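You operate a simulated robot arm through the tools that you are given. There is no shell and no other tool.

Carry out the task below with a simulated robot arm. There is one attempt and no reset: what you move stays moved.

## Task
Close the filter up, start the pump, warm the oil into the green.
Fine: cover and black tap shut, red filter button down, then unlock the pump; watch the heat gauge.

Only the result counts: the job must be done as asked and must still hold three seconds after the hand-in. Knocking over, shifting, dropping, spilling or breaking anything else fails it. A push-on lid holds only when it is set on centred and level and pressed home; a screw cap is set on level and turned clockwise until tight.

## Robot
A 7-joint arm with a fingered hand, fixed in place. Base frame: the origin is on the floor under the middle of its stand, x ahead of it, y to its left, z up. Readings come in mm, degrees, newtons and seconds.
With the tool pointing down near the work surface it reaches from about 360 to 840 mm from the base axis. Its first joint turns from -115.0 to 115.0 degrees. Payload 5 kg.
The tool frame sits at the grasp point between the pads (the TCP): z along the fingers, y along the line on which they close. The tips reach 32 mm beyond it. The gripper opens to 160 mm; its body begins 89 mm behind the TCP. The gripper is a hand of 4 fingers: y runs from the thumb to the fingers, the wrist lies at [0, 0, -267] in the tool frame, and closing takes about 1.5 s.
Orientation is that of the tool frame in the base frame, as a unit quaternion [x, y, z, w]. With the fingers straight down and closing along the base's y, the tool's x points along the base's -x, its y along +y and its z along -z.

## Interface
- The arm moves only by the tool apply_moves. Its argument "motion" is a list that holds one entry, the list of rows, each a list of 6 numbers: the turn, a rotation vector about the tool's x, y, z in units of 180 degrees (1.0 is 180 degrees), then the shift along the tool's x, y, z in units of 250 mm (1.0 is 250 mm). In form: [[[ax, ay, az, x, y, z], ...]]. A call has 1 to 20 rows; each row is the pose to reach, as a shift and turn from the pose commanded when the call began, along the tool's axes at that moment. "grip" is the opening, from 0 (shut) to 1 (fully open), set as the call begins (left out, the last holds). A call with a number of a shift or a turn outside -1 to 1 is refused whole. A row lasts 0.2 s, in which the tool goes at most 50 mm and 8.6 degrees; a call with a longer step from one row to the next is refused whole, and so is a gripper value outside its range. Where a pose cannot be reached the arm comes as near as it can. A force on the tool above 40 N (or 10 N above the force at the start of the call, whichever is more), or a blocked arm, ends the call early, and 0.2 s more pass. The fingers move at their own pace (about 108 mm/s each) and stop on an object; they squeeze with about 33 N. The grip force told is the motor's: it shows also when the fingers shut on nothing. Time passes only in rows, and 0.2 s behind the last, so rows that repeat a pose let the fingers close. The reply holds the time, the measured pose of the TCP, the force on the tool along the base axes, the opening and the grip force, in the units named above and with some noise, with the torque about the TCP (base axes, N m) and any sound that the robot's microphone picked up, and new pictures: "pictures" is both (left out), scene, wrist or none.
- Cameras (640 x 400 px; columns grow to the right, rows downward): "scene" is fixed at [221.5, -650.2, 1371.6]; the picture's right is [0.88, -0.48, 0.00], its down [-0.13, -0.24, -0.96] and it looks along [0.46, 0.85, -0.27] (base axes); focal length 360 px, centre (320, 200). "wrist" rides on the gripper at [80, -4, -114] in the tool frame; the picture's right is [0.05, 1.00, 0.00], its down [-0.82, 0.04, -0.58] and it looks along [-0.58, 0.03, 0.82] (tool axes); focal length 265 px, centre (320, 200). There is no depth. A picture from a camera that has moved, and an enlarged one, comes with that camera's place and axes in the base frame and with its lens.
- raise_lower(by): slides the trunk up (or, below 0, down) by that many mm; the arm rides with it, the base frame stays. It gives what a move gives, with no picture.
- curl_fingers(finger1, finger2, finger3, thumb_bend): sets how far each is bent, from 0 (flat) to 1 (curled in); at 0.3 the hand is open as for a grip, at 0.7 the pads meet at the TCP. One left out holds its place. A second passes; each finger stops where it meets its share of the squeeze, and holds until it gets a number again. A gripper value or a shape takes the hand back. It gives what a move gives, with no picture; readings hold the bend of each and the force on the fingers (four entries, about 0 where the hand has none), thumb and palm.
- set_grasp(shape): the hand has 4 fingers and takes this shape, open, in about a second: jaw (thumb against the fingers, like two jaws); tri (thumb and two fingers); tip (a fingertip pinch); poke (one finger out to press); point (the index stretched); flat (the hand flat); cup (the hand cupped); fist (a fist). The gripper value then closes the fingers along that shape, each until it touches; the sizes above hold for jaw. It gives what a move gives, with no picture.
- zoom(camera, box): a new picture of the part [left, top, right, bottom] of that camera's present view, enlarged. It takes no simulated time.
- close_job(): hands the job in; it is judged then, once.

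Places have to be worked out from the pictures, the camera data and where the tool is seen. Open the gripper and draw the arm clear of the work before you hand the job in, unless the task says otherwise.

The tools are called after "Call:" by a JSON object that holds its "fn" and its "kwargs". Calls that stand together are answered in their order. apply_moves: Moves the arm, as the interface text tells. Its arguments: {"type":"object","properties":{"motion":{"type":"array"},"grip":{"type":"number"},"pictures":{"type":"string","enum":["both","scene","wrist","none"]}},"required":["motion"]} The other tools are called the same way: raise_lower (by) moves the trunk up or down; set_grasp (shape) gives the hand a shape; curl_fingers (finger1, finger2, finger3, thumb_bend) moves the fingers one by one; zoom (camera, box) takes an enlarged picture of a part of a camera's view; close_job () hands the job in.

At the start:

```text
t: 0.0
tcp_pos: [442.7, 76.9, 1335.7]
ee_rot: [0.0, 1.0, 0.0, 0.0]
force: [-0.3, 0.4, -0.2]
ft_torque: [0.04, 0.04, -0.01]
finger_gap: 159.7
grip_force: 0.1
shape: jaw
bend: [0.3, 0.3, 0.3, 0.3]
finger forces: [0.1, 0.1, 0.1, 0.0, 0.0, 0.0]
trunk travel left (down, up): [-875.0, 115.0]
```

scene: 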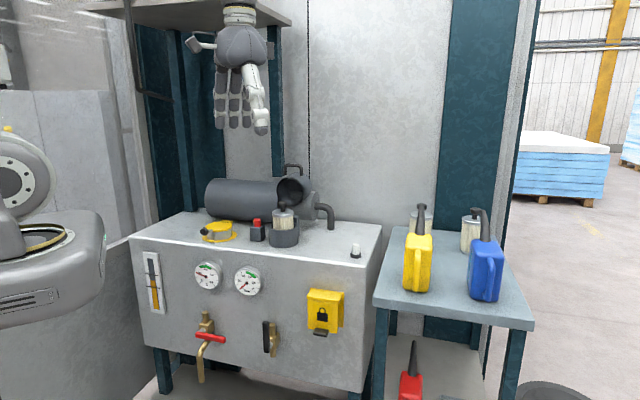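
wrist: 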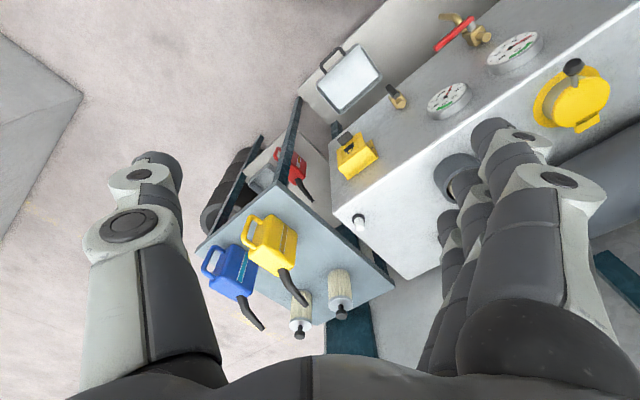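

I see a hydraulic bench with a filter housing, gauges, taps and a yellow locked box. I'll zoom in on the parts before I move anything.

Call:
{"fn": "zoom", "kwargs": {"camera": "scene", "box": [180, 170, 400, 290]}}

Call:
{"fn": "zoom", "kwargs": {"camera": "scene", "box": [130, 240, 360, 390]}}

Call:
{"fn": "zoom", "kwargs": {"camera": "wrist", "box": [320, 0, 640, 200]}}

Call:
{"fn": "zoom", "kwargs": {"camera": "scene", "box": [280, 270, 370, 350]}}

Call:
{"fn": "zoom", "kwargs": {"camera": "scene", "box": [190, 200, 310, 260]}}

```text
2.91 times, centred on (290, 230) of scene
camera zoom: at [221.5, -650.2, 1371.6], right [0.88, -0.48, 0.0], down [-0.13, -0.24, -0.96], along [0.46, 0.85, -0.27], focal length 1047 px, centre (407, 113)
```

zoom: 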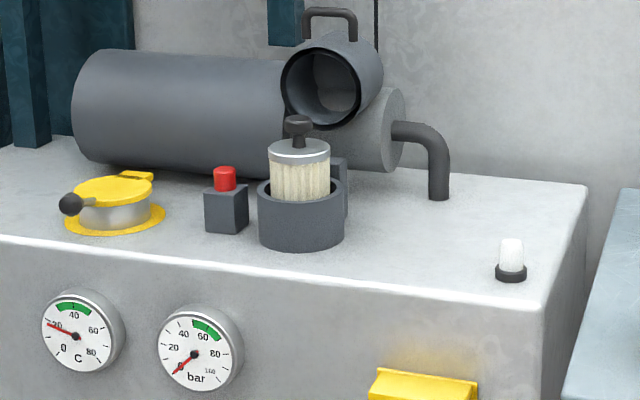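

```text
2.67 times, centred on (245, 315) of scene
camera zoom: at [221.5, -650.2, 1371.6], right [0.88, -0.48, 0.0], down [-0.13, -0.24, -0.96], along [0.46, 0.85, -0.27], focal length 960 px, centre (520, -107)
```

zoom: 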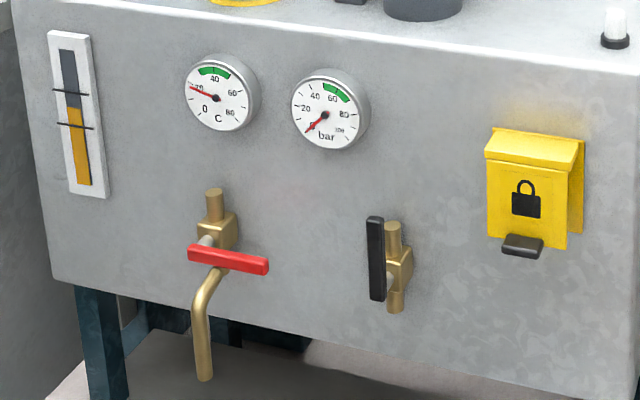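

```text
2.00 times, centred on (480, 100) of wrist
camera zoom: at [362.6, 72.0, 1449.0], right [-0.05, 1.0, 0.0], down [0.82, 0.04, 0.58], along [0.58, 0.03, -0.82], focal length 531 px, centre (0, 400)
```

zoom: 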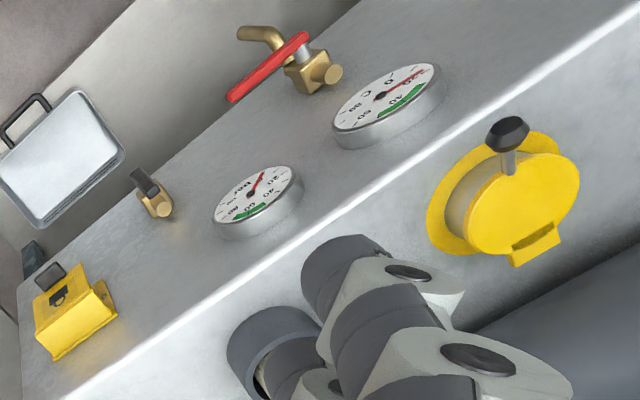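

```text
5.00 times, centred on (325, 310) of scene
camera zoom: at [221.5, -650.2, 1371.6], right [0.88, -0.48, 0.0], down [-0.13, -0.24, -0.96], along [0.46, 0.85, -0.27], focal length 1800 px, centre (295, -350)
```

zoom: 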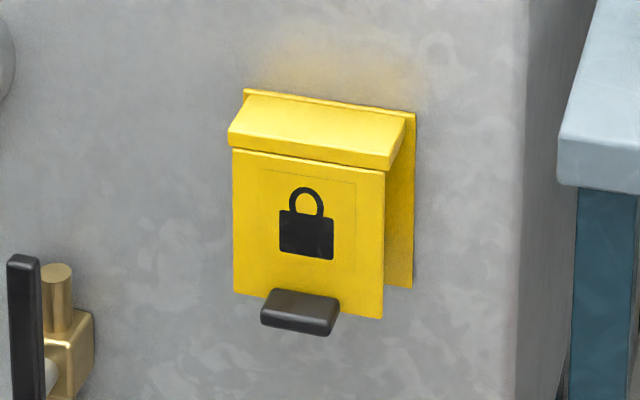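

```text
5.33 times, centred on (250, 230) of scene
camera zoom: at [221.5, -650.2, 1371.6], right [0.88, -0.48, 0.0], down [-0.13, -0.24, -0.96], along [0.46, 0.85, -0.27], focal length 1920 px, centre (693, 40)
```

zoom: 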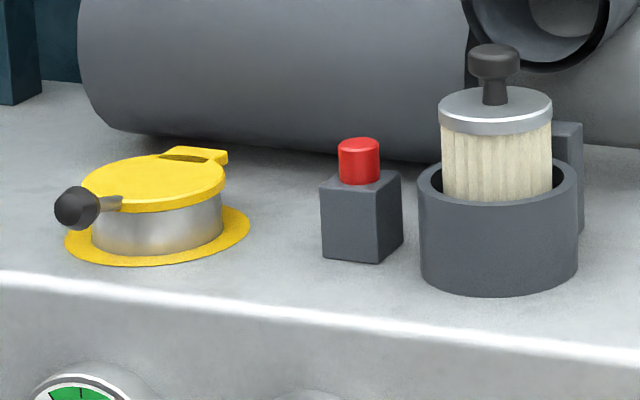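

From the two views I put the bench front at about 45° to the base axes. The heat gauge is near (404,472,813), the lock tab near (665,162,700) and the filter housing near (655,408,950). I'll fold the hand out of the way and turn the wrist camera square to the bench for a better look.

Call:
{"fn": "set_grasp", "kwargs": {"shape": "fist"}}

Call:
{"fn": "apply_moves", "kwargs": {"motion": [[[0, 0, -0.042, 0.045, 0.057, 0], [0, 0, -0.084, 0.09, 0.115, 0], [0, 0, -0.125, 0.135, 0.172, 0], [0, 0, -0.167, 0.18, 0.229, 0], [0, 0, -0.209, 0.225, 0.287, 0], [0, 0, -0.25, 0.27, 0.344, 0], [0, 0, -0.25, 0.27, 0.344, 0]]], "pictures": "both"}}

```text
t: 0.9
tcp_pos: [441.3, 76.7, 1336.3]
ee_rot: [0.0, 1.0, 0.0, 0.0]
force: [-0.2, -0.4, 1.0]
ft_torque: [-0.01, -0.03, -0.02]
finger_gap: 0.1
grip_force: 0.1
shape: fist
bend: [1.0, 1.0, 0.99, 0.54]
finger forces: [0.0, 0.0, 0.0, 0.0, 0.0, 0.0]
trunk travel left (down, up): [-875.0, 115.0]
```

```text
t: 2.5
tcp_pos: [375.6, 164.0, 1335.9]
ee_rot: [-0.383, 0.924, 0.0, 0.0]
force: [0.3, 0.3, 0.6]
ft_torque: [0.0, 0.0, 0.0]
finger_gap: 0.0
grip_force: 0.1
shape: fist
bend: [1.0, 1.0, 0.99, 0.54]
finger forces: [0.0, 0.1, 0.1, 0.0, 0.1, 0.0]
trunk travel left (down, up): [-875.0, 115.0]
camera wrist: at [321.4, 102.6, 1448.9], right [-0.74, 0.67, 0.0], down [0.55, 0.61, 0.58], along [0.39, 0.43, -0.82], focal length 265 px, centre (320, 200)
```

scene: 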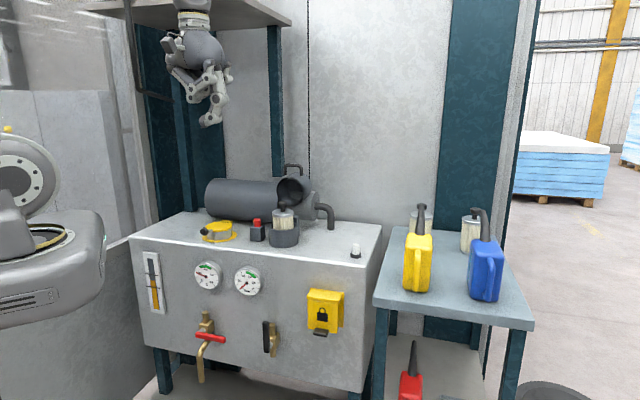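
wrist: 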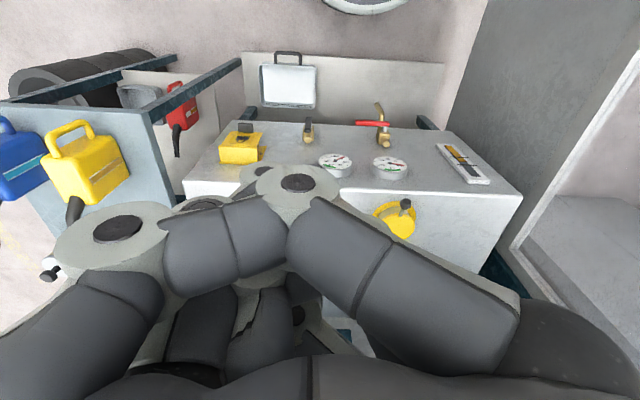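

The fist hides the bench top because the picture's bottom looks along the bench. I'll open the jaw and turn the hand half round so the camera sits on the bench side and looks down on the filter.

Call:
{"fn": "set_grasp", "kwargs": {"shape": "jaw"}}

Call:
{"fn": "apply_moves", "kwargs": {"motion": [[[0, 0, 0.0475, 0, 0, 0], [0, 0, 0.095, 0, 0, 0], [0, 0, 0.1425, 0, 0, 0], [0, 0, 0.19, 0, 0, 0], [0, 0, 0.2375, 0, 0, 0], [0, 0, 0.285, 0, 0, 0], [0, 0, 0.3325, 0, 0, 0], [0, 0, 0.38, 0, 0, 0], [0, 0, 0.4275, 0, 0, 0], [0, 0, 0.475, 0, 0, 0], [0, 0, 0.5225, -0.05, 0, 0], [0, 0, 0.57, -0.15, -0.02, 0], [0, 0, 0.6175, -0.25, -0.03, 0], [0, 0, 0.665, -0.35, -0.04, 0], [0, 0, 0.7125, -0.45, -0.05, 0], [0, 0, 0.76, -0.55, -0.06, 0], [0, 0, 0.8075, -0.65, -0.07, 0], [0, 0, 0.855, -0.75, -0.08, 0], [0, 0, 0.9025, -0.85, -0.09, 0], [0, 0, 0.95, -0.95, -0.1, 0]]]}}

```text
t: 3.4
tcp_pos: [376.2, 161.8, 1335.7]
ee_rot: [-0.383, 0.924, 0.0, -0.001]
force: [-0.6, -0.5, 0.5]
ft_torque: [-0.02, -0.01, 0.01]
finger_gap: 160.0
grip_force: 0.0
shape: jaw
bend: [0.3, 0.3, 0.3, 0.3]
finger forces: [0.1, 0.0, 0.0, 0.0, 0.0, 0.0]
trunk travel left (down, up): [-875.0, 115.0]
```

```text
t: 7.6
tcp_pos: [560.0, 315.8, 1335.2]
ee_rot: [0.891, 0.453, -0.001, 0.0]
force: [0.4, 0.6, 0.2]
ft_torque: [-0.01, 0.03, 0.01]
finger_gap: 160.0
grip_force: 0.1
shape: jaw
bend: [0.3, 0.3, 0.3, 0.3]
finger forces: [0.1, 0.1, 0.0, 0.1, 0.0, 0.0]
trunk travel left (down, up): [-875.0, 115.0]
camera wrist: at [603.9, 382.1, 1449.0], right [0.84, -0.55, 0.0], down [-0.45, -0.68, 0.58], along [-0.32, -0.48, -0.82], focal length 265 px, centre (320, 200)
```

scene: 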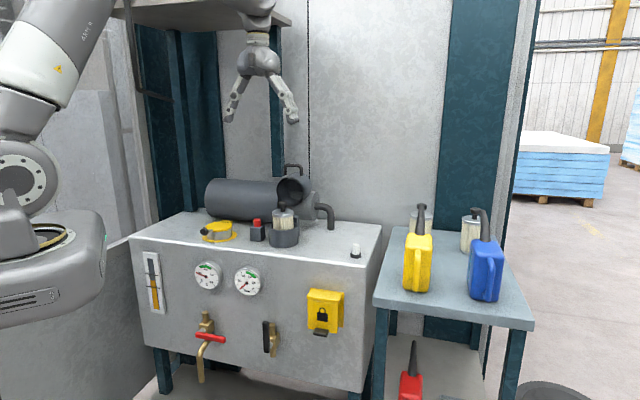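
wrist: 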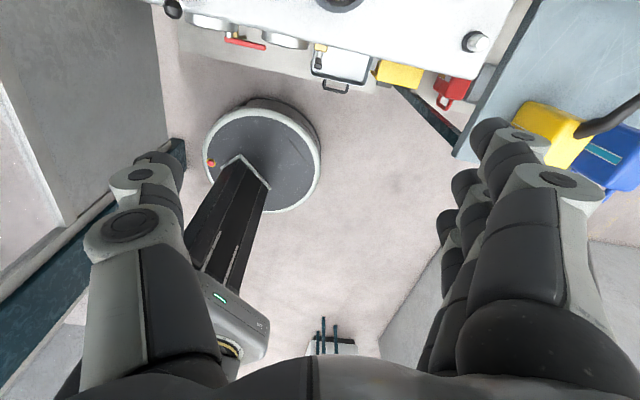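

The half turn works, and now the bench is at the top of the view. I'll straighten the yaw to 45° and pitch the hand toward the bench by 60°, so the camera looks down at the filter.

Call:
{"fn": "apply_moves", "kwargs": {"motion": [[[0, 0, 0.025, 0, 0, 0], [0, 0, 0.05, 0, 0, 0]]], "pictures": "none"}}

Call:
{"fn": "apply_moves", "kwargs": {"motion": [[[0, 0.0416, 0, 0, 0, 0], [0, 0.0833, 0, 0, 0, 0], [0, 0.125, 0, 0, 0, 0], [0, 0.1667, 0, 0, 0, 0], [0, 0.2083, 0, 0, 0, 0], [0, 0.25, 0, 0, 0, 0], [0, 0.2916, 0, 0, 0, 0], [0, 0.3333, 0, 0, 0, 0], [0, 0.3333, 0, 0, 0, 0]]]}}

```text
t: 8.2
tcp_pos: [559.6, 314.9, 1337.0]
ee_rot: [0.924, 0.382, 0.0, 0.0]
force: [-0.6, 0.2, -0.4]
ft_torque: [0.02, -0.04, 0.02]
finger_gap: 159.7
grip_force: 0.0
shape: jaw
bend: [0.3, 0.3, 0.3, 0.3]
finger forces: [0.0, 0.0, 0.0, 0.0, 0.0, 0.0]
trunk travel left (down, up): [-875.0, 115.0]
```

```text
t: 10.2
tcp_pos: [561.2, 311.8, 1336.4]
ee_rot: [0.8, 0.332, 0.462, -0.191]
force: [0.0, -0.1, -0.2]
ft_torque: [0.0, 0.02, 0.01]
finger_gap: 160.0
grip_force: 0.0
shape: jaw
bend: [0.3, 0.3, 0.3, 0.3]
finger forces: [0.1, 0.0, 0.1, 0.0, 0.0, 0.0]
trunk travel left (down, up): [-875.0, 115.0]
camera wrist: at [516.2, 274.1, 1462.4], right [0.72, -0.69, 0.05], down [-0.61, -0.67, -0.42], along [0.32, 0.27, -0.91], focal length 265 px, centre (320, 200)
```

scene: 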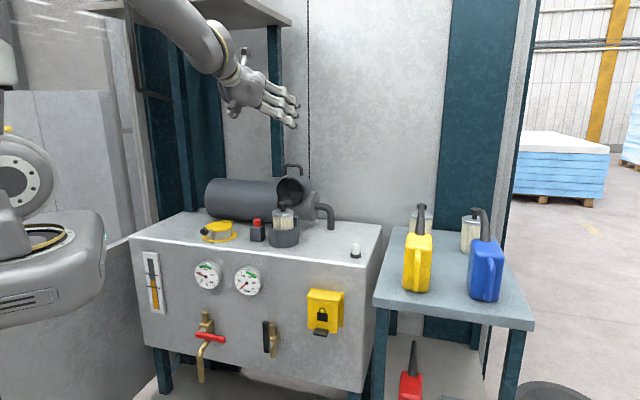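
wrist: 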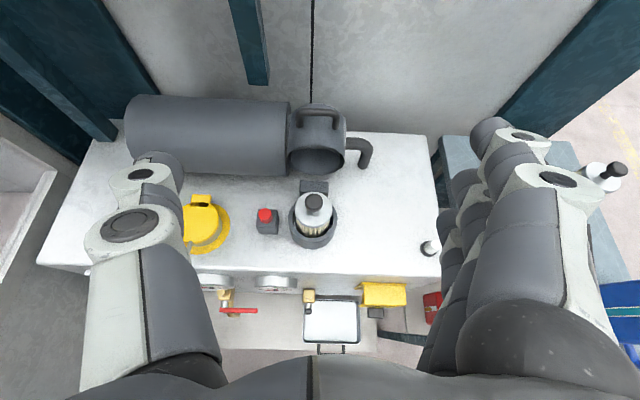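

Excellent view of the bench top. I'll zoom in on the filter, button and open cover.

Call:
{"fn": "zoom", "kwargs": {"camera": "wrist", "box": [240, 90, 400, 190]}}

Call:
{"fn": "zoom", "kwargs": {"camera": "wrist", "box": [240, 170, 400, 270]}}

Call:
{"fn": "zoom", "kwargs": {"camera": "wrist", "box": [180, 260, 420, 360]}}

Call:
{"fn": "zoom", "kwargs": {"camera": "scene", "box": [240, 155, 350, 225]}}

```text
4.00 times, centred on (320, 140) of wrist
camera zoom: at [516.2, 274.1, 1462.4], right [0.72, -0.69, 0.05], down [-0.61, -0.67, -0.42], along [0.32, 0.27, -0.91], focal length 1062 px, centre (320, 440)
```

zoom: 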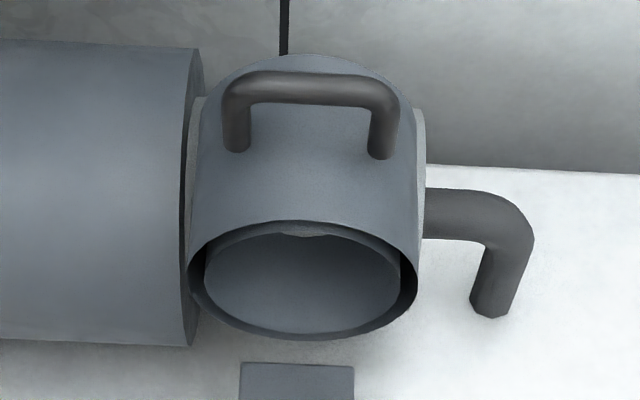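

```text
4.00 times, centred on (320, 220) of wrist
camera zoom: at [516.2, 274.1, 1462.4], right [0.72, -0.69, 0.05], down [-0.61, -0.67, -0.42], along [0.32, 0.27, -0.91], focal length 1062 px, centre (320, 120)
```

zoom: 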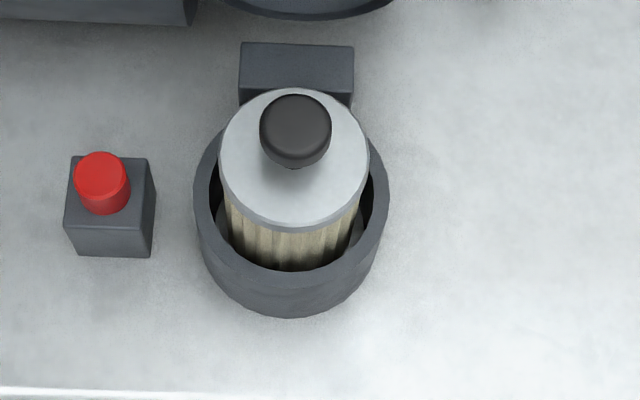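

```text
2.67 times, centred on (300, 310) of wrist
camera zoom: at [516.2, 274.1, 1462.4], right [0.72, -0.69, 0.05], down [-0.61, -0.67, -0.42], along [0.32, 0.27, -0.91], focal length 708 px, centre (373, -93)
```

zoom: 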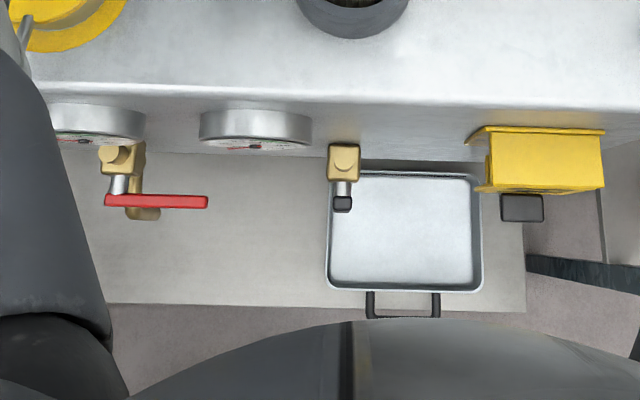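

```text
5.71 times, centred on (295, 190) of scene
camera zoom: at [221.5, -650.2, 1371.6], right [0.88, -0.48, 0.0], down [-0.13, -0.24, -0.96], along [0.46, 0.85, -0.27], focal length 2057 px, centre (463, 257)
```

zoom: 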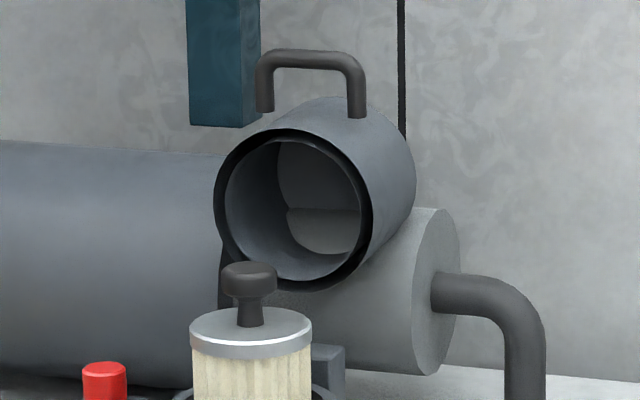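

By triangulation the cover's handle bar is near (728,478,1149), running along the bench. The cover hinges behind the housing at n≈834 mm, measured into the bench, and z≈978. I'll turn the hand so fingers and thumb close across that bar, tilted 20° outward, then part-close it.

Call:
{"fn": "apply_moves", "kwargs": {"motion": [[[0, -0.0444, 0, 0, 0, 0], [0, -0.0889, 0, 0, 0, 0], [0, -0.1333, 0, 0, 0, 0], [0, -0.1778, 0, 0, 0, 0], [0, -0.2222, 0, 0, 0, 0]]], "pictures": "none"}}

Call:
{"fn": "apply_moves", "kwargs": {"motion": [[[0, 0, -0.0455, 0, 0, 0], [0, 0, -0.091, 0, 0, 0], [0, 0, -0.1364, 0, 0, 0], [0, 0, -0.1818, 0, 0, 0], [0, 0, -0.2273, 0, 0, 0], [0, 0, -0.2727, 0, 0, 0], [0, 0, -0.3182, 0, 0, 0], [0, 0, -0.3636, 0, 0, 0], [0, 0, -0.4091, 0, 0, 0], [0, 0, -0.4545, 0, 0, 0], [0, 0, -0.5, 0, 0, 0], [0, 0, -0.5, 0, 0, 0]]], "grip": 0.4, "pictures": "both"}}

```text
t: 11.4
tcp_pos: [561.8, 312.8, 1335.2]
ee_rot: [0.91, 0.376, 0.16, -0.066]
force: [0.6, -0.3, -0.2]
ft_torque: [0.03, 0.04, 0.02]
finger_gap: 159.7
grip_force: 0.1
shape: jaw
bend: [0.3, 0.3, 0.3, 0.3]
finger forces: [0.0, 0.0, 0.0, 0.0, 0.0, 0.0]
trunk travel left (down, up): [-875.0, 115.0]
```

```text
t: 14.0
tcp_pos: [560.7, 312.5, 1335.0]
ee_rot: [0.376, 0.91, 0.159, 0.066]
force: [1.2, -0.3, 0.9]
ft_torque: [0.01, 0.0, 0.0]
finger_gap: 64.6
grip_force: 0.0
shape: jaw
bend: [0.73, 0.73, 0.73, 0.7]
finger forces: [0.1, 0.0, 0.1, 0.0, 0.1, 0.1]
trunk travel left (down, up): [-875.0, 115.0]
camera wrist: at [472.8, 338.6, 1440.0], right [0.63, 0.7, 0.34], down [0.47, -0.69, 0.56], along [0.63, -0.19, -0.76], focal length 265 px, centre (320, 200)
```

scene: 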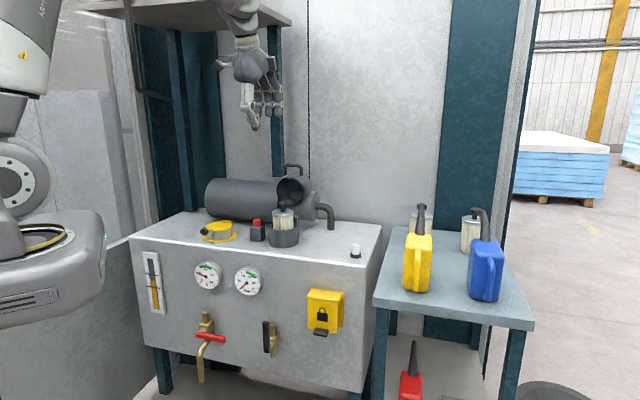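
wrist: 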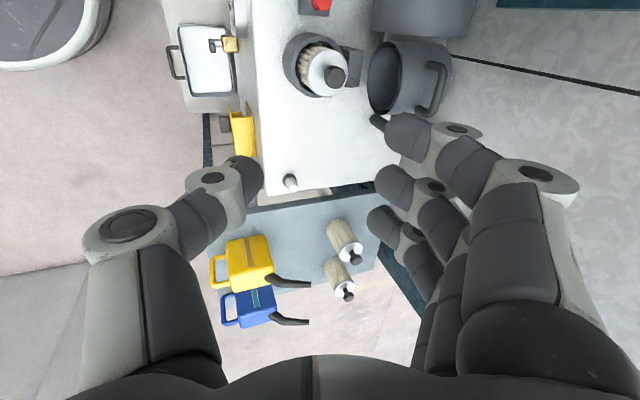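

Now I have a side view of the cover and its handle. I'll zoom in to check the handle position from this third viewpoint.

Call:
{"fn": "zoom", "kwargs": {"camera": "wrist", "box": [340, 20, 500, 120]}}

Call:
{"fn": "zoom", "kwargs": {"camera": "wrist", "box": [260, 0, 420, 100]}}

```text
4.00 times, centred on (420, 70) of wrist
camera zoom: at [472.8, 338.6, 1440.0], right [0.63, 0.7, 0.34], down [0.47, -0.69, 0.56], along [0.63, -0.19, -0.76], focal length 1062 px, centre (-80, 720)
```

zoom: 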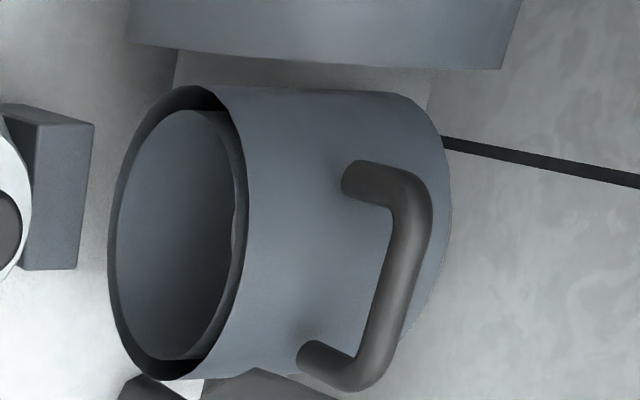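

```text
4.00 times, centred on (340, 50) of wrist
camera zoom: at [472.8, 338.6, 1440.0], right [0.63, 0.7, 0.34], down [0.47, -0.69, 0.56], along [0.63, -0.19, -0.76], focal length 1062 px, centre (240, 800)
```

zoom: 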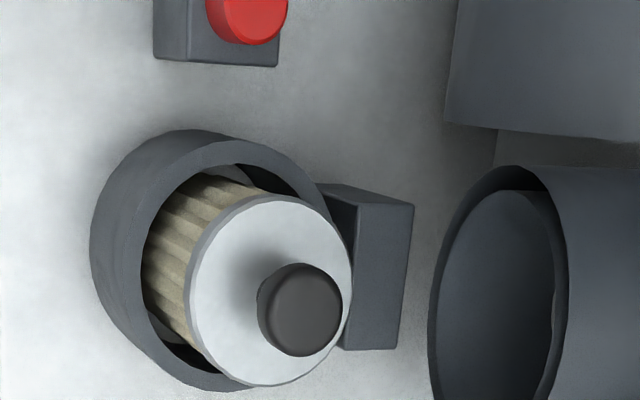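

The third view agrees: bar centre at about n=853, t=-174, z=1148. I'll move to a pre-grasp point 120 mm back along the tool axis above the bar.

Call:
{"fn": "apply_moves", "kwargs": {"motion": [[[0, 0, 0, 0, 0.107, 0.086], [0, 0, 0, 0, 0.214, 0.171], [0, 0, 0, 0, 0.32, 0.257], [0, 0, 0, 0, 0.427, 0.343], [0, 0, 0, 0, 0.534, 0.428], [0, 0, 0, 0, 0.641, 0.514], [0, 0, 0, 0, 0.641, 0.514]]]}}

```text
t: 15.6
tcp_pos: [696.7, 448.1, 1271.4]
ee_rot: [0.377, 0.91, 0.161, 0.067]
force: [-0.1, 0.0, -0.3]
ft_torque: [0.04, -0.05, 0.01]
finger_gap: 64.3
grip_force: 0.1
shape: jaw
bend: [0.73, 0.73, 0.73, 0.7]
finger forces: [0.1, 0.1, 0.1, 0.0, 0.0, 0.1]
trunk travel left (down, up): [-875.0, 115.0]
camera wrist: at [609.8, 474.1, 1377.0], right [0.63, 0.7, 0.34], down [0.46, -0.69, 0.56], along [0.63, -0.19, -0.76], focal length 265 px, centre (320, 200)
```

scene: 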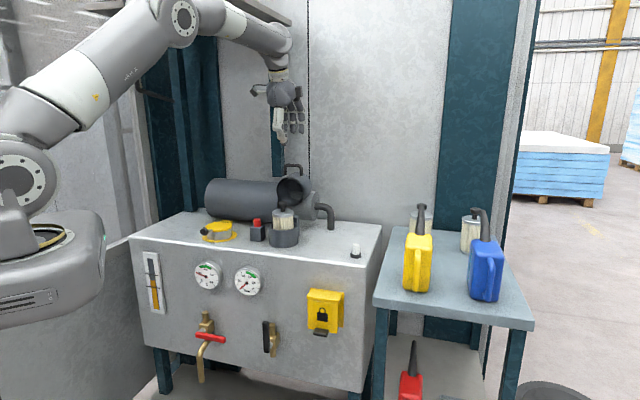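
wrist: 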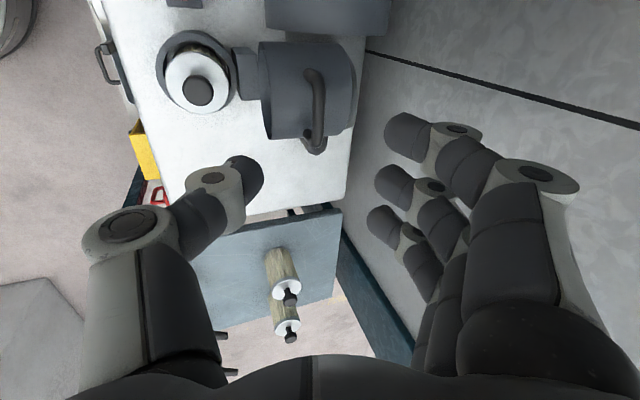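

The hand is above the handle. I'll zoom in on the bar here to refine the final approach.

Call:
{"fn": "zoom", "kwargs": {"camera": "wrist", "box": [240, 40, 400, 140]}}

Call:
{"fn": "zoom", "kwargs": {"camera": "scene", "box": [240, 70, 340, 220]}}

```text
4.00 times, centred on (320, 90) of wrist
camera zoom: at [609.8, 474.1, 1377.0], right [0.63, 0.7, 0.34], down [0.46, -0.69, 0.56], along [0.63, -0.19, -0.76], focal length 1062 px, centre (320, 640)
```

zoom: 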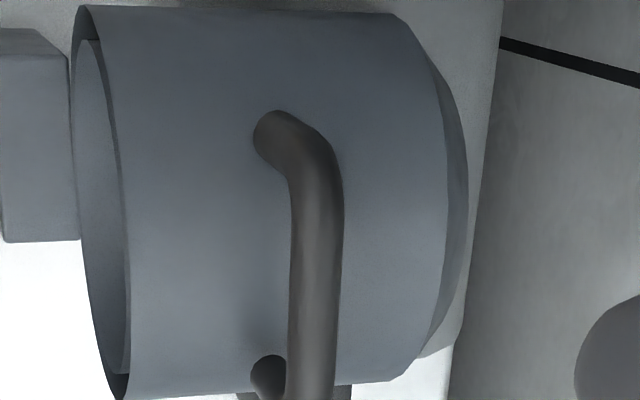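

```text
2.67 times, centred on (290, 145) of scene
camera zoom: at [221.5, -650.2, 1371.6], right [0.88, -0.48, 0.0], down [-0.13, -0.24, -0.96], along [0.46, 0.85, -0.27], focal length 960 px, centre (400, 347)
```

zoom: 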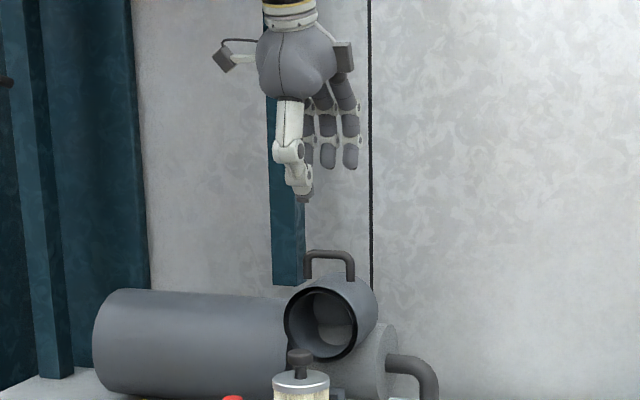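

The bar centre reads n≈853, t≈-172, z≈1148, so the fingers will pass behind it and the thumb in front. I'll narrow the opening to about 50 mm and go down 80 mm along the tool axis, then check.

Call:
{"fn": "apply_moves", "kwargs": {"motion": [[[0, 0, 0, 0.004, -0.003, 0.08], [0, 0, 0, 0.008, -0.006, 0.16], [0, 0, 0, 0.008, -0.006, 0.24], [0, 0, 0, 0.008, -0.006, 0.32], [0, 0, 0, 0.008, -0.006, 0.32]]], "grip": 0.32}}

```text
t: 16.8
tcp_pos: [715.0, 471.9, 1193.0]
ee_rot: [0.377, 0.91, 0.161, 0.066]
force: [0.0, -0.2, -0.7]
ft_torque: [0.01, -0.01, -0.02]
finger_gap: 51.5
grip_force: 0.1
shape: jaw
bend: [0.73, 0.73, 0.73, 0.7]
finger forces: [0.1, 0.1, 0.1, 0.0, 0.1, 0.0]
trunk travel left (down, up): [-875.0, 115.0]
camera wrist: at [627.7, 497.4, 1298.9], right [0.63, 0.7, 0.34], down [0.46, -0.69, 0.56], along [0.63, -0.19, -0.76], focal length 265 px, centre (320, 200)
```

scene: 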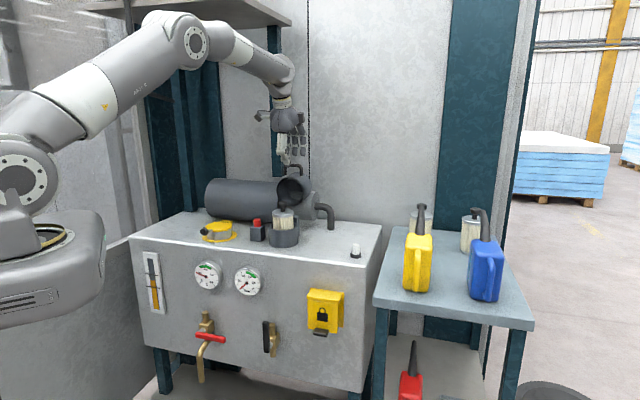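
wrist: 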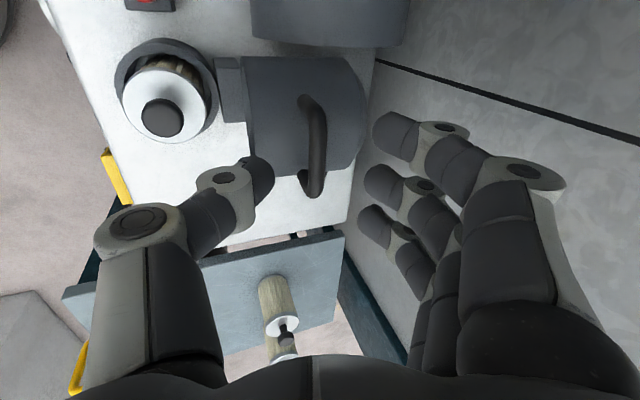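

The bar sits midway between the thumb and fingertips. I'll go down the last 33 mm.

Call:
{"fn": "apply_moves", "kwargs": {"motion": [[[0, 0, 0, 0, -0.004, 0.04], [0, 0, 0, 0, -0.006, 0.08], [0, 0, 0, 0, -0.006, 0.11], [0, 0, 0, 0, -0.006, 0.132]]]}}

Call:
{"fn": "zoom", "kwargs": {"camera": "scene", "box": [250, 110, 340, 200]}}

```text
t: 17.8
tcp_pos: [722.3, 477.7, 1162.9]
ee_rot: [0.376, 0.91, 0.161, 0.067]
force: [-0.5, 0.1, 0.3]
ft_torque: [0.05, 0.01, 0.01]
finger_gap: 51.9
grip_force: 0.1
shape: jaw
bend: [0.73, 0.73, 0.73, 0.7]
finger forces: [0.1, 0.0, 0.0, 0.0, 0.1, 0.0]
trunk travel left (down, up): [-875.0, 115.0]
camera wrist: at [635.0, 503.3, 1267.7], right [0.63, 0.7, 0.34], down [0.47, -0.69, 0.56], along [0.62, -0.19, -0.76], focal length 265 px, centre (320, 200)
```

scene: 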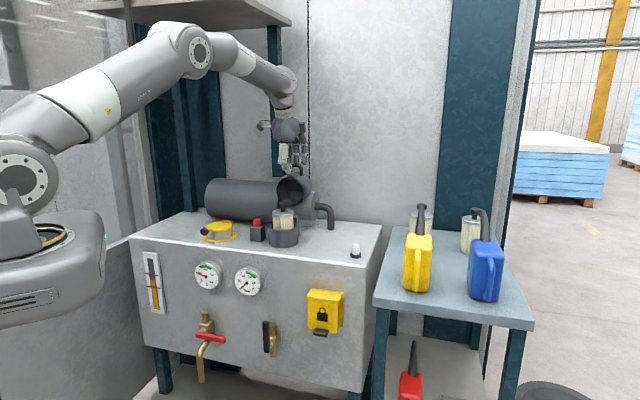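
wrist: 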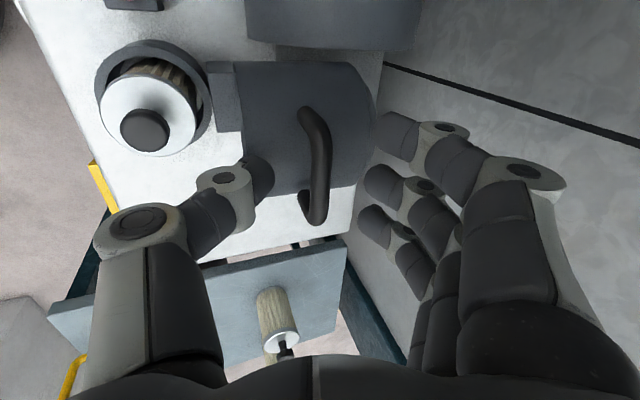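

```text
4.44 times, centred on (295, 155) of scene
camera zoom: at [221.5, -650.2, 1371.6], right [0.88, -0.48, 0.0], down [-0.13, -0.24, -0.96], along [0.46, 0.85, -0.27], focal length 1600 px, centre (431, 400)
```

zoom: 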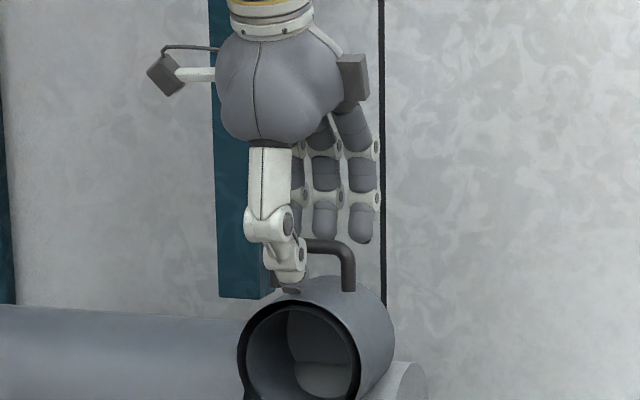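

The fingers are behind the bar and the thumb is in front, just above the cup. I'll narrow to about 30 mm, drop 6 mm more, then close on the bar.

Call:
{"fn": "apply_moves", "kwargs": {"motion": [[[0, 0, 0, 0, 0, 0], [0, 0, 0, 0, 0, 0], [0, 0, 0, 0, 0, 0.01], [0, 0, 0, 0, 0, 0.024]]], "grip": 0.18, "pictures": "wrist"}}

```text
t: 18.8
tcp_pos: [723.0, 478.8, 1157.0]
ee_rot: [0.376, 0.91, 0.161, 0.067]
force: [-0.1, 0.6, 0.7]
ft_torque: [0.03, -0.03, 0.01]
finger_gap: 29.3
grip_force: 0.1
shape: jaw
bend: [0.73, 0.73, 0.73, 0.7]
finger forces: [0.0, 0.0, 0.0, 0.1, 0.0, 0.0]
trunk travel left (down, up): [-875.0, 115.0]
camera wrist: at [636.2, 504.3, 1261.5], right [0.63, 0.7, 0.34], down [0.46, -0.69, 0.56], along [0.63, -0.19, -0.76], focal length 265 px, centre (320, 200)
```

wrist: 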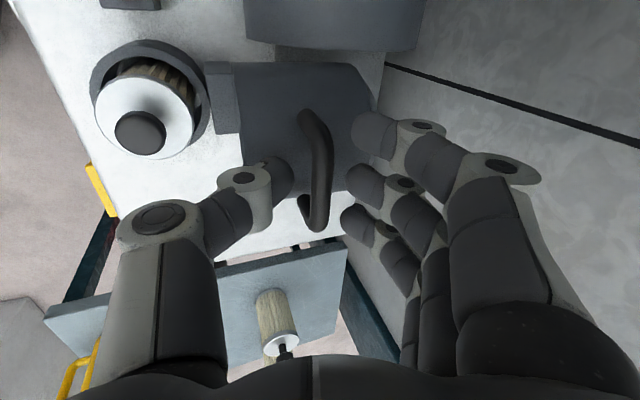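

The bar is well inside the gap, so I'll close on it.

Call:
{"fn": "apply_moves", "kwargs": {"motion": [[[0, 0, 0, 0, 0, 0], [0, 0, 0, 0, 0, 0], [0, 0, 0, 0, 0, 0], [0, 0, 0, 0, 0, 0]]], "grip": 0, "pictures": "wrist"}}

```text
t: 19.8
tcp_pos: [722.2, 477.3, 1154.2]
ee_rot: [0.377, 0.91, 0.16, 0.066]
force: [1.0, 0.5, -5.9]
ft_torque: [0.06, -0.12, 0.04]
finger_gap: 1.2
grip_force: 33.1
shape: jaw
bend: [0.71, 0.7, 0.71, 0.71]
finger forces: [9.3, 7.6, 9.4, 0.0, 28.3, 0.0]
trunk travel left (down, up): [-875.0, 115.0]
camera wrist: at [636.5, 504.7, 1260.5], right [0.63, 0.7, 0.34], down [0.47, -0.69, 0.56], along [0.62, -0.19, -0.76], focal length 265 px, centre (320, 200)
```

wrist: 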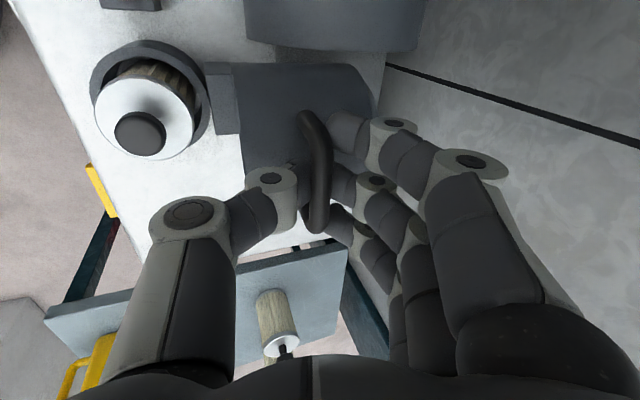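

The handle is gripped, with forces on all fingers and the thumb. I'll start swinging the cover about the estimated hinge, rotating the hand with it for the first 16° and watching the forces.

Call:
{"fn": "apply_moves", "kwargs": {"motion": [[[-0.0222, 0, 0, 0, -0.0456, -0.019], [-0.0444, 0, 0, 0, -0.0924, -0.0348], [-0.0667, 0, 0, 0, -0.1401, -0.0472], [-0.0889, 0, 0, 0, -0.1884, -0.0564], [-0.0889, 0, 0, 0, -0.1884, -0.0564]]], "pictures": "both"}}

```text
t: 21.0
tcp_pos: [688.3, 443.3, 1152.3]
ee_rot: [0.363, 0.879, 0.285, 0.118]
force: [4.3, -0.2, -9.2]
ft_torque: [0.01, -0.13, -0.03]
finger_gap: 1.1
grip_force: 33.2
shape: jaw
bend: [0.71, 0.7, 0.71, 0.71]
finger forces: [9.1, 8.2, 9.2, 0.0, 29.0, 0.0]
trunk travel left (down, up): [-875.0, 115.0]
camera wrist: at [582.3, 450.7, 1241.9], right [0.54, 0.61, 0.59], down [0.36, -0.79, 0.49], along [0.76, -0.05, -0.64], focal length 265 px, centre (320, 200)
```

scene: 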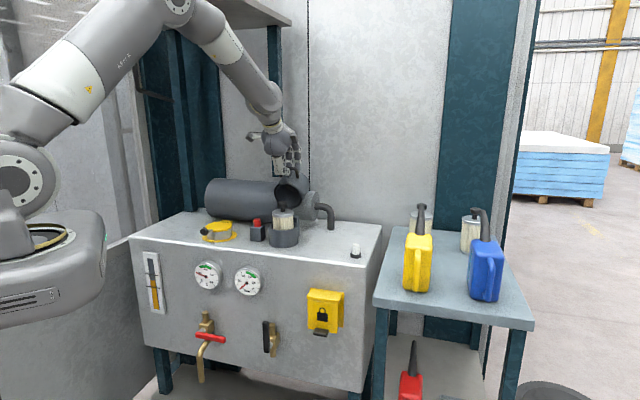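
wrist: 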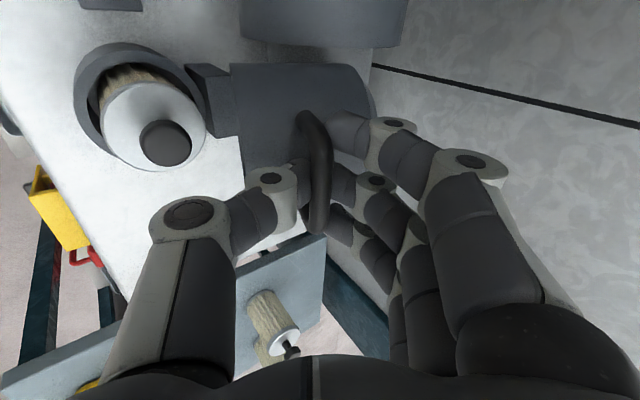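

The cover swings with only a few newtons of force, so the hinge estimate is good. I'll continue through another 32°.

Call:
{"fn": "apply_moves", "kwargs": {"motion": [[[-0.0222, 0, 0, 0, -0.0456, -0.019], [-0.0444, 0, 0, 0, -0.0924, -0.0348], [-0.0667, 0, 0, 0, -0.1401, -0.0472], [-0.0889, 0, 0, 0, -0.1884, -0.0564], [-0.1111, 0, 0, 0, -0.2377, -0.0619], [-0.1333, 0, 0, 0, -0.287, -0.0642], [-0.1556, 0, 0, 0, -0.3365, -0.0628], [-0.1778, 0, 0, 0, -0.3856, -0.058], [-0.1778, 0, 0, 0, -0.3856, -0.058]]], "pictures": "both"}}

```text
t: 23.0
tcp_pos: [629.4, 382.7, 1108.3]
ee_rot: [0.318, 0.766, 0.516, 0.214]
force: [-0.5, 0.3, -0.2]
ft_torque: [0.08, -0.13, 0.06]
finger_gap: 1.2
grip_force: 33.1
shape: jaw
bend: [0.71, 0.7, 0.71, 0.71]
finger forces: [9.7, 7.2, 9.8, 0.0, 26.9, 0.0]
trunk travel left (down, up): [-875.0, 115.0]
camera wrist: at [495.3, 363.8, 1147.4], right [0.23, 0.3, 0.93], down [0.21, -0.94, 0.26], along [0.95, 0.14, -0.28], focal length 265 px, centre (320, 200)
```

scene: 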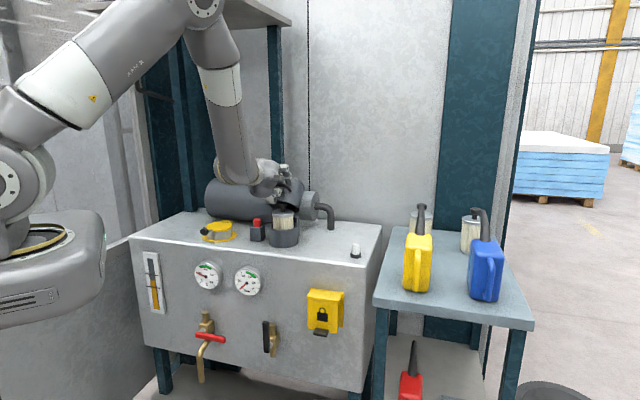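
wrist: 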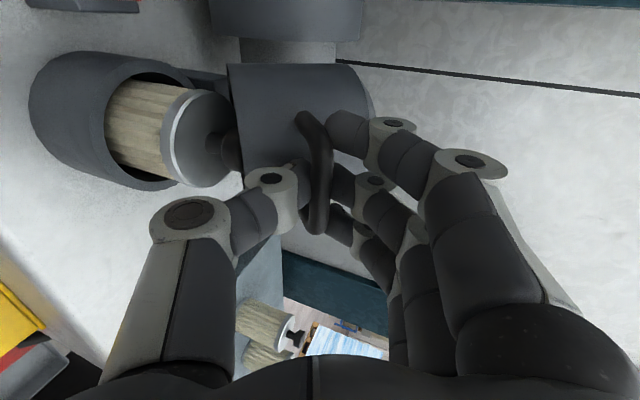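

The filter knob is starting to enter the cup, clear of its rim, and forces are near zero. I'll continue another 20°.

Call:
{"fn": "apply_moves", "kwargs": {"motion": [[[-0.0222, 0, 0, 0, -0.0456, -0.019], [-0.0444, 0, 0, 0, -0.0924, -0.0348], [-0.0667, 0, 0, 0, -0.1401, -0.0472], [-0.0889, 0, 0, 0, -0.1884, -0.0564], [-0.1111, 0, 0, 0, -0.2377, -0.0619], [-0.1111, 0, 0, 0, -0.2377, -0.0619]]], "pictures": "both"}}

Call:
{"fn": "zoom", "kwargs": {"camera": "scene", "box": [210, 140, 350, 260]}}

```text
t: 24.4
tcp_pos: [602.2, 357.1, 1060.9]
ee_rot: [0.276, 0.664, 0.642, 0.267]
force: [-0.6, -7.9, 3.6]
ft_torque: [0.12, -0.2, -0.04]
finger_gap: 1.5
grip_force: 33.2
shape: jaw
bend: [0.71, 0.7, 0.71, 0.72]
finger forces: [10.5, 6.7, 10.4, 0.0, 24.8, 0.1]
trunk travel left (down, up): [-875.0, 115.0]
camera wrist: at [464.1, 333.2, 1059.4], right [-0.01, 0.06, 1.0], down [0.17, -0.98, 0.06], along [0.99, 0.17, 0.0], focal length 265 px, centre (320, 200)
```

scene: 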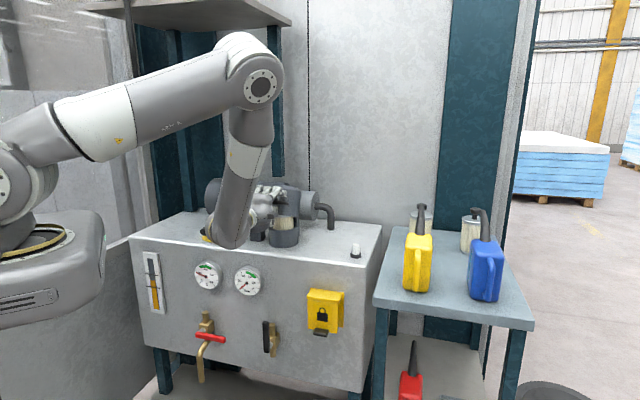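
wrist: 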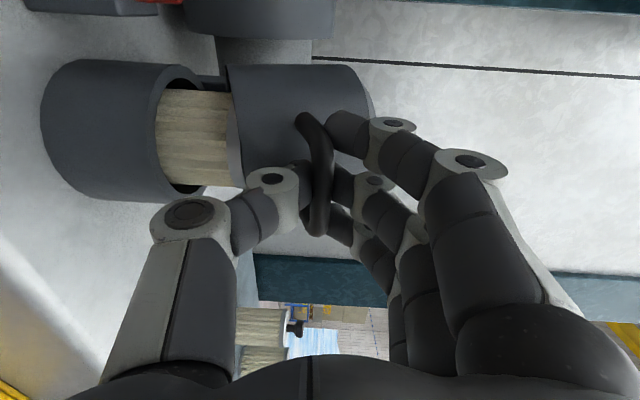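

```text
3.33 times, centred on (280, 200) of scene
camera zoom: at [221.5, -650.2, 1371.6], right [0.88, -0.48, 0.0], down [-0.13, -0.24, -0.96], along [0.46, 0.85, -0.27], focal length 1200 px, centre (453, 200)
```

zoom: 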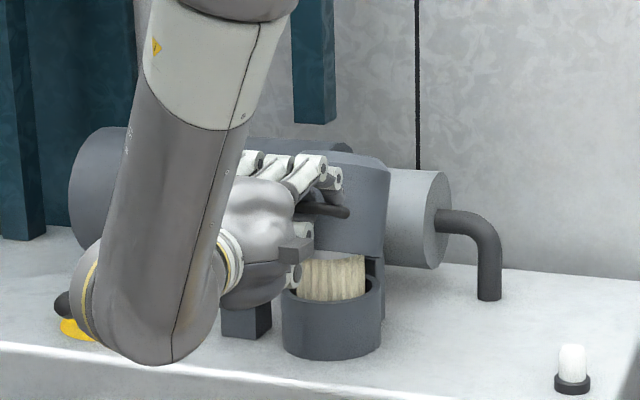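

About 22° remains and the cup is going down over the filter cleanly. I'll keep lowering, rotating the hand only half as fast so the wrist stays off the bench edge.

Call:
{"fn": "apply_moves", "kwargs": {"motion": [[[-0.0111, 0, 0, 0, -0.046, -0.0188], [-0.0222, 0, 0, 0, -0.0924, -0.0344], [-0.0333, 0, 0, 0, -0.14, -0.0468], [-0.0333, 0, 0, 0, -0.14, -0.0468]]], "pictures": "both"}}

Call:
{"fn": "zoom", "kwargs": {"camera": "scene", "box": [210, 140, 350, 260]}}

```text
t: 25.4
tcp_pos: [591.1, 347.0, 1025.3]
ee_rot: [0.26, 0.63, 0.676, 0.28]
force: [-4.2, -9.0, 2.5]
ft_torque: [0.19, -0.28, -0.04]
finger_gap: 1.7
grip_force: 33.0
shape: jaw
bend: [0.71, 0.71, 0.71, 0.72]
finger forces: [12.0, 6.2, 11.9, 0.0, 26.8, 0.1]
trunk travel left (down, up): [-875.0, 115.0]
camera wrist: at [454.6, 323.6, 1013.6], right [-0.09, -0.01, 1.0], down [0.17, -0.99, 0.0], along [0.98, 0.17, 0.09], focal length 265 px, centre (320, 200)
```

scene: 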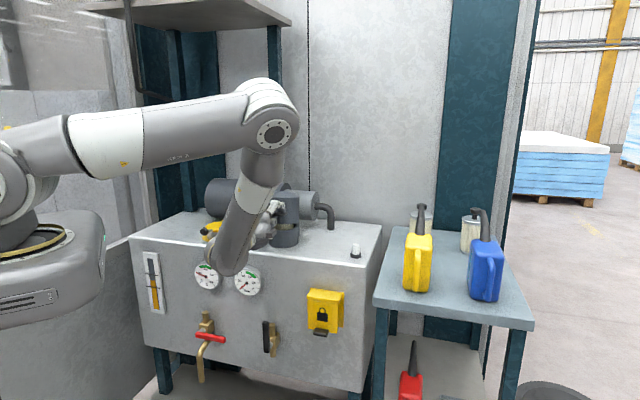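
wrist: 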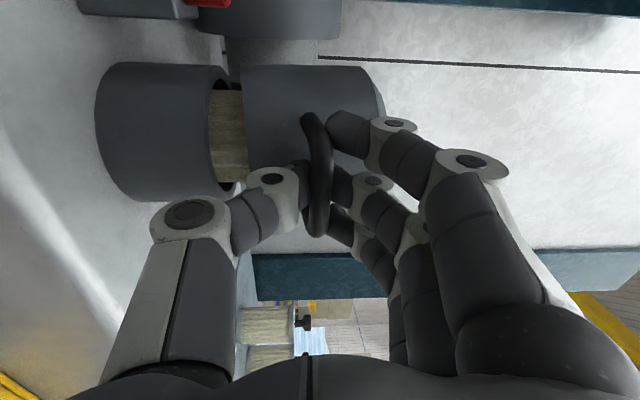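

```text
3.33 times, centred on (280, 200) of scene
camera zoom: at [221.5, -650.2, 1371.6], right [0.88, -0.48, 0.0], down [-0.13, -0.24, -0.96], along [0.46, 0.85, -0.27], focal length 1200 px, centre (453, 200)
```

zoom: 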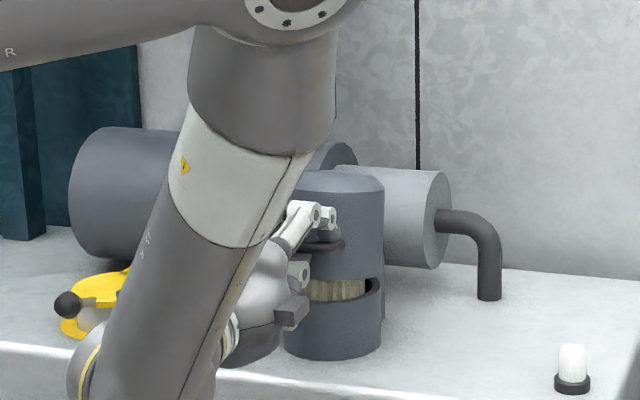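

The gap at the front is about 25 mm now. I'll bring it the rest of the way down, slowly, watching for contact force.

Call:
{"fn": "apply_moves", "kwargs": {"motion": [[[-0.004, 0, 0, 0, -0.0238, -0.007], [-0.008, 0, 0, 0, -0.0476, -0.014], [-0.012, 0, 0, 0, -0.0716, -0.02], [-0.016, 0, 0, 0, -0.0956, -0.0252], [-0.018, 0, 0, 0, -0.12, -0.0292], [-0.018, 0, 0, 0, -0.12, -0.0292]]], "pictures": "both"}}

Call:
{"fn": "zoom", "kwargs": {"camera": "scene", "box": [210, 140, 350, 260]}}

```text
t: 26.8
tcp_pos: [586.8, 343.5, 998.9]
ee_rot: [0.252, 0.609, 0.695, 0.288]
force: [-7.2, -7.7, 14.2]
ft_torque: [0.37, -0.44, -0.02]
finger_gap: 2.2
grip_force: 32.9
shape: jaw
bend: [0.71, 0.71, 0.71, 0.72]
finger forces: [15.1, 7.8, 15.1, 0.0, 26.4, 0.0]
trunk travel left (down, up): [-875.0, 115.0]
camera wrist: at [451.2, 320.0, 978.4], right [-0.13, -0.06, 0.99], down [0.17, -0.98, -0.03], along [0.98, 0.16, 0.14], focal length 265 px, centre (320, 200)
```

scene: 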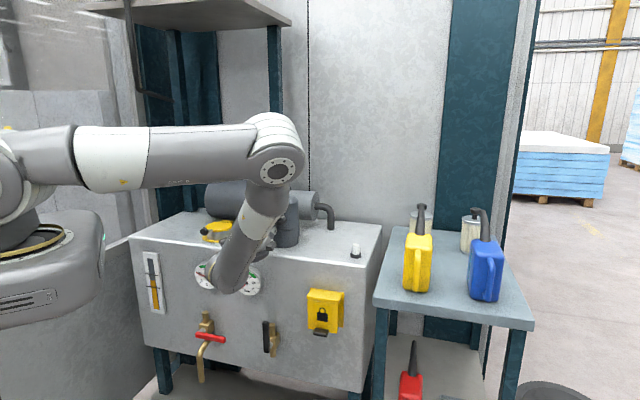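
wrist: 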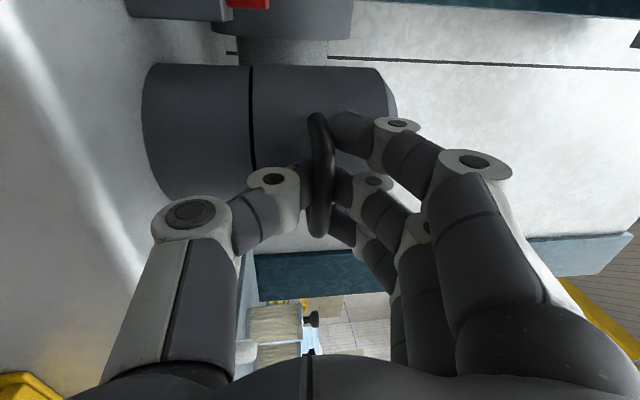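

```text
3.33 times, centred on (280, 200) of scene
camera zoom: at [221.5, -650.2, 1371.6], right [0.88, -0.48, 0.0], down [-0.13, -0.24, -0.96], along [0.46, 0.85, -0.27], focal length 1200 px, centre (453, 200)
```

zoom: 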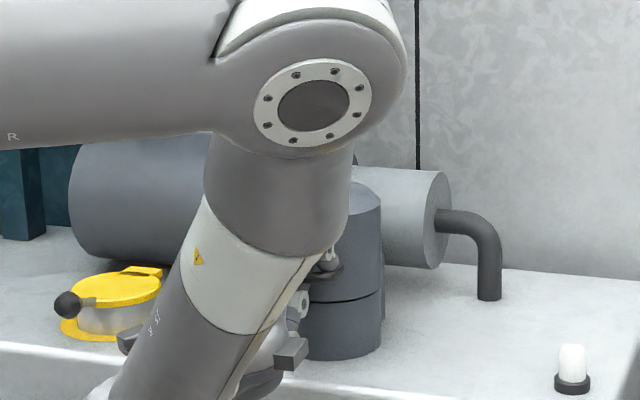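

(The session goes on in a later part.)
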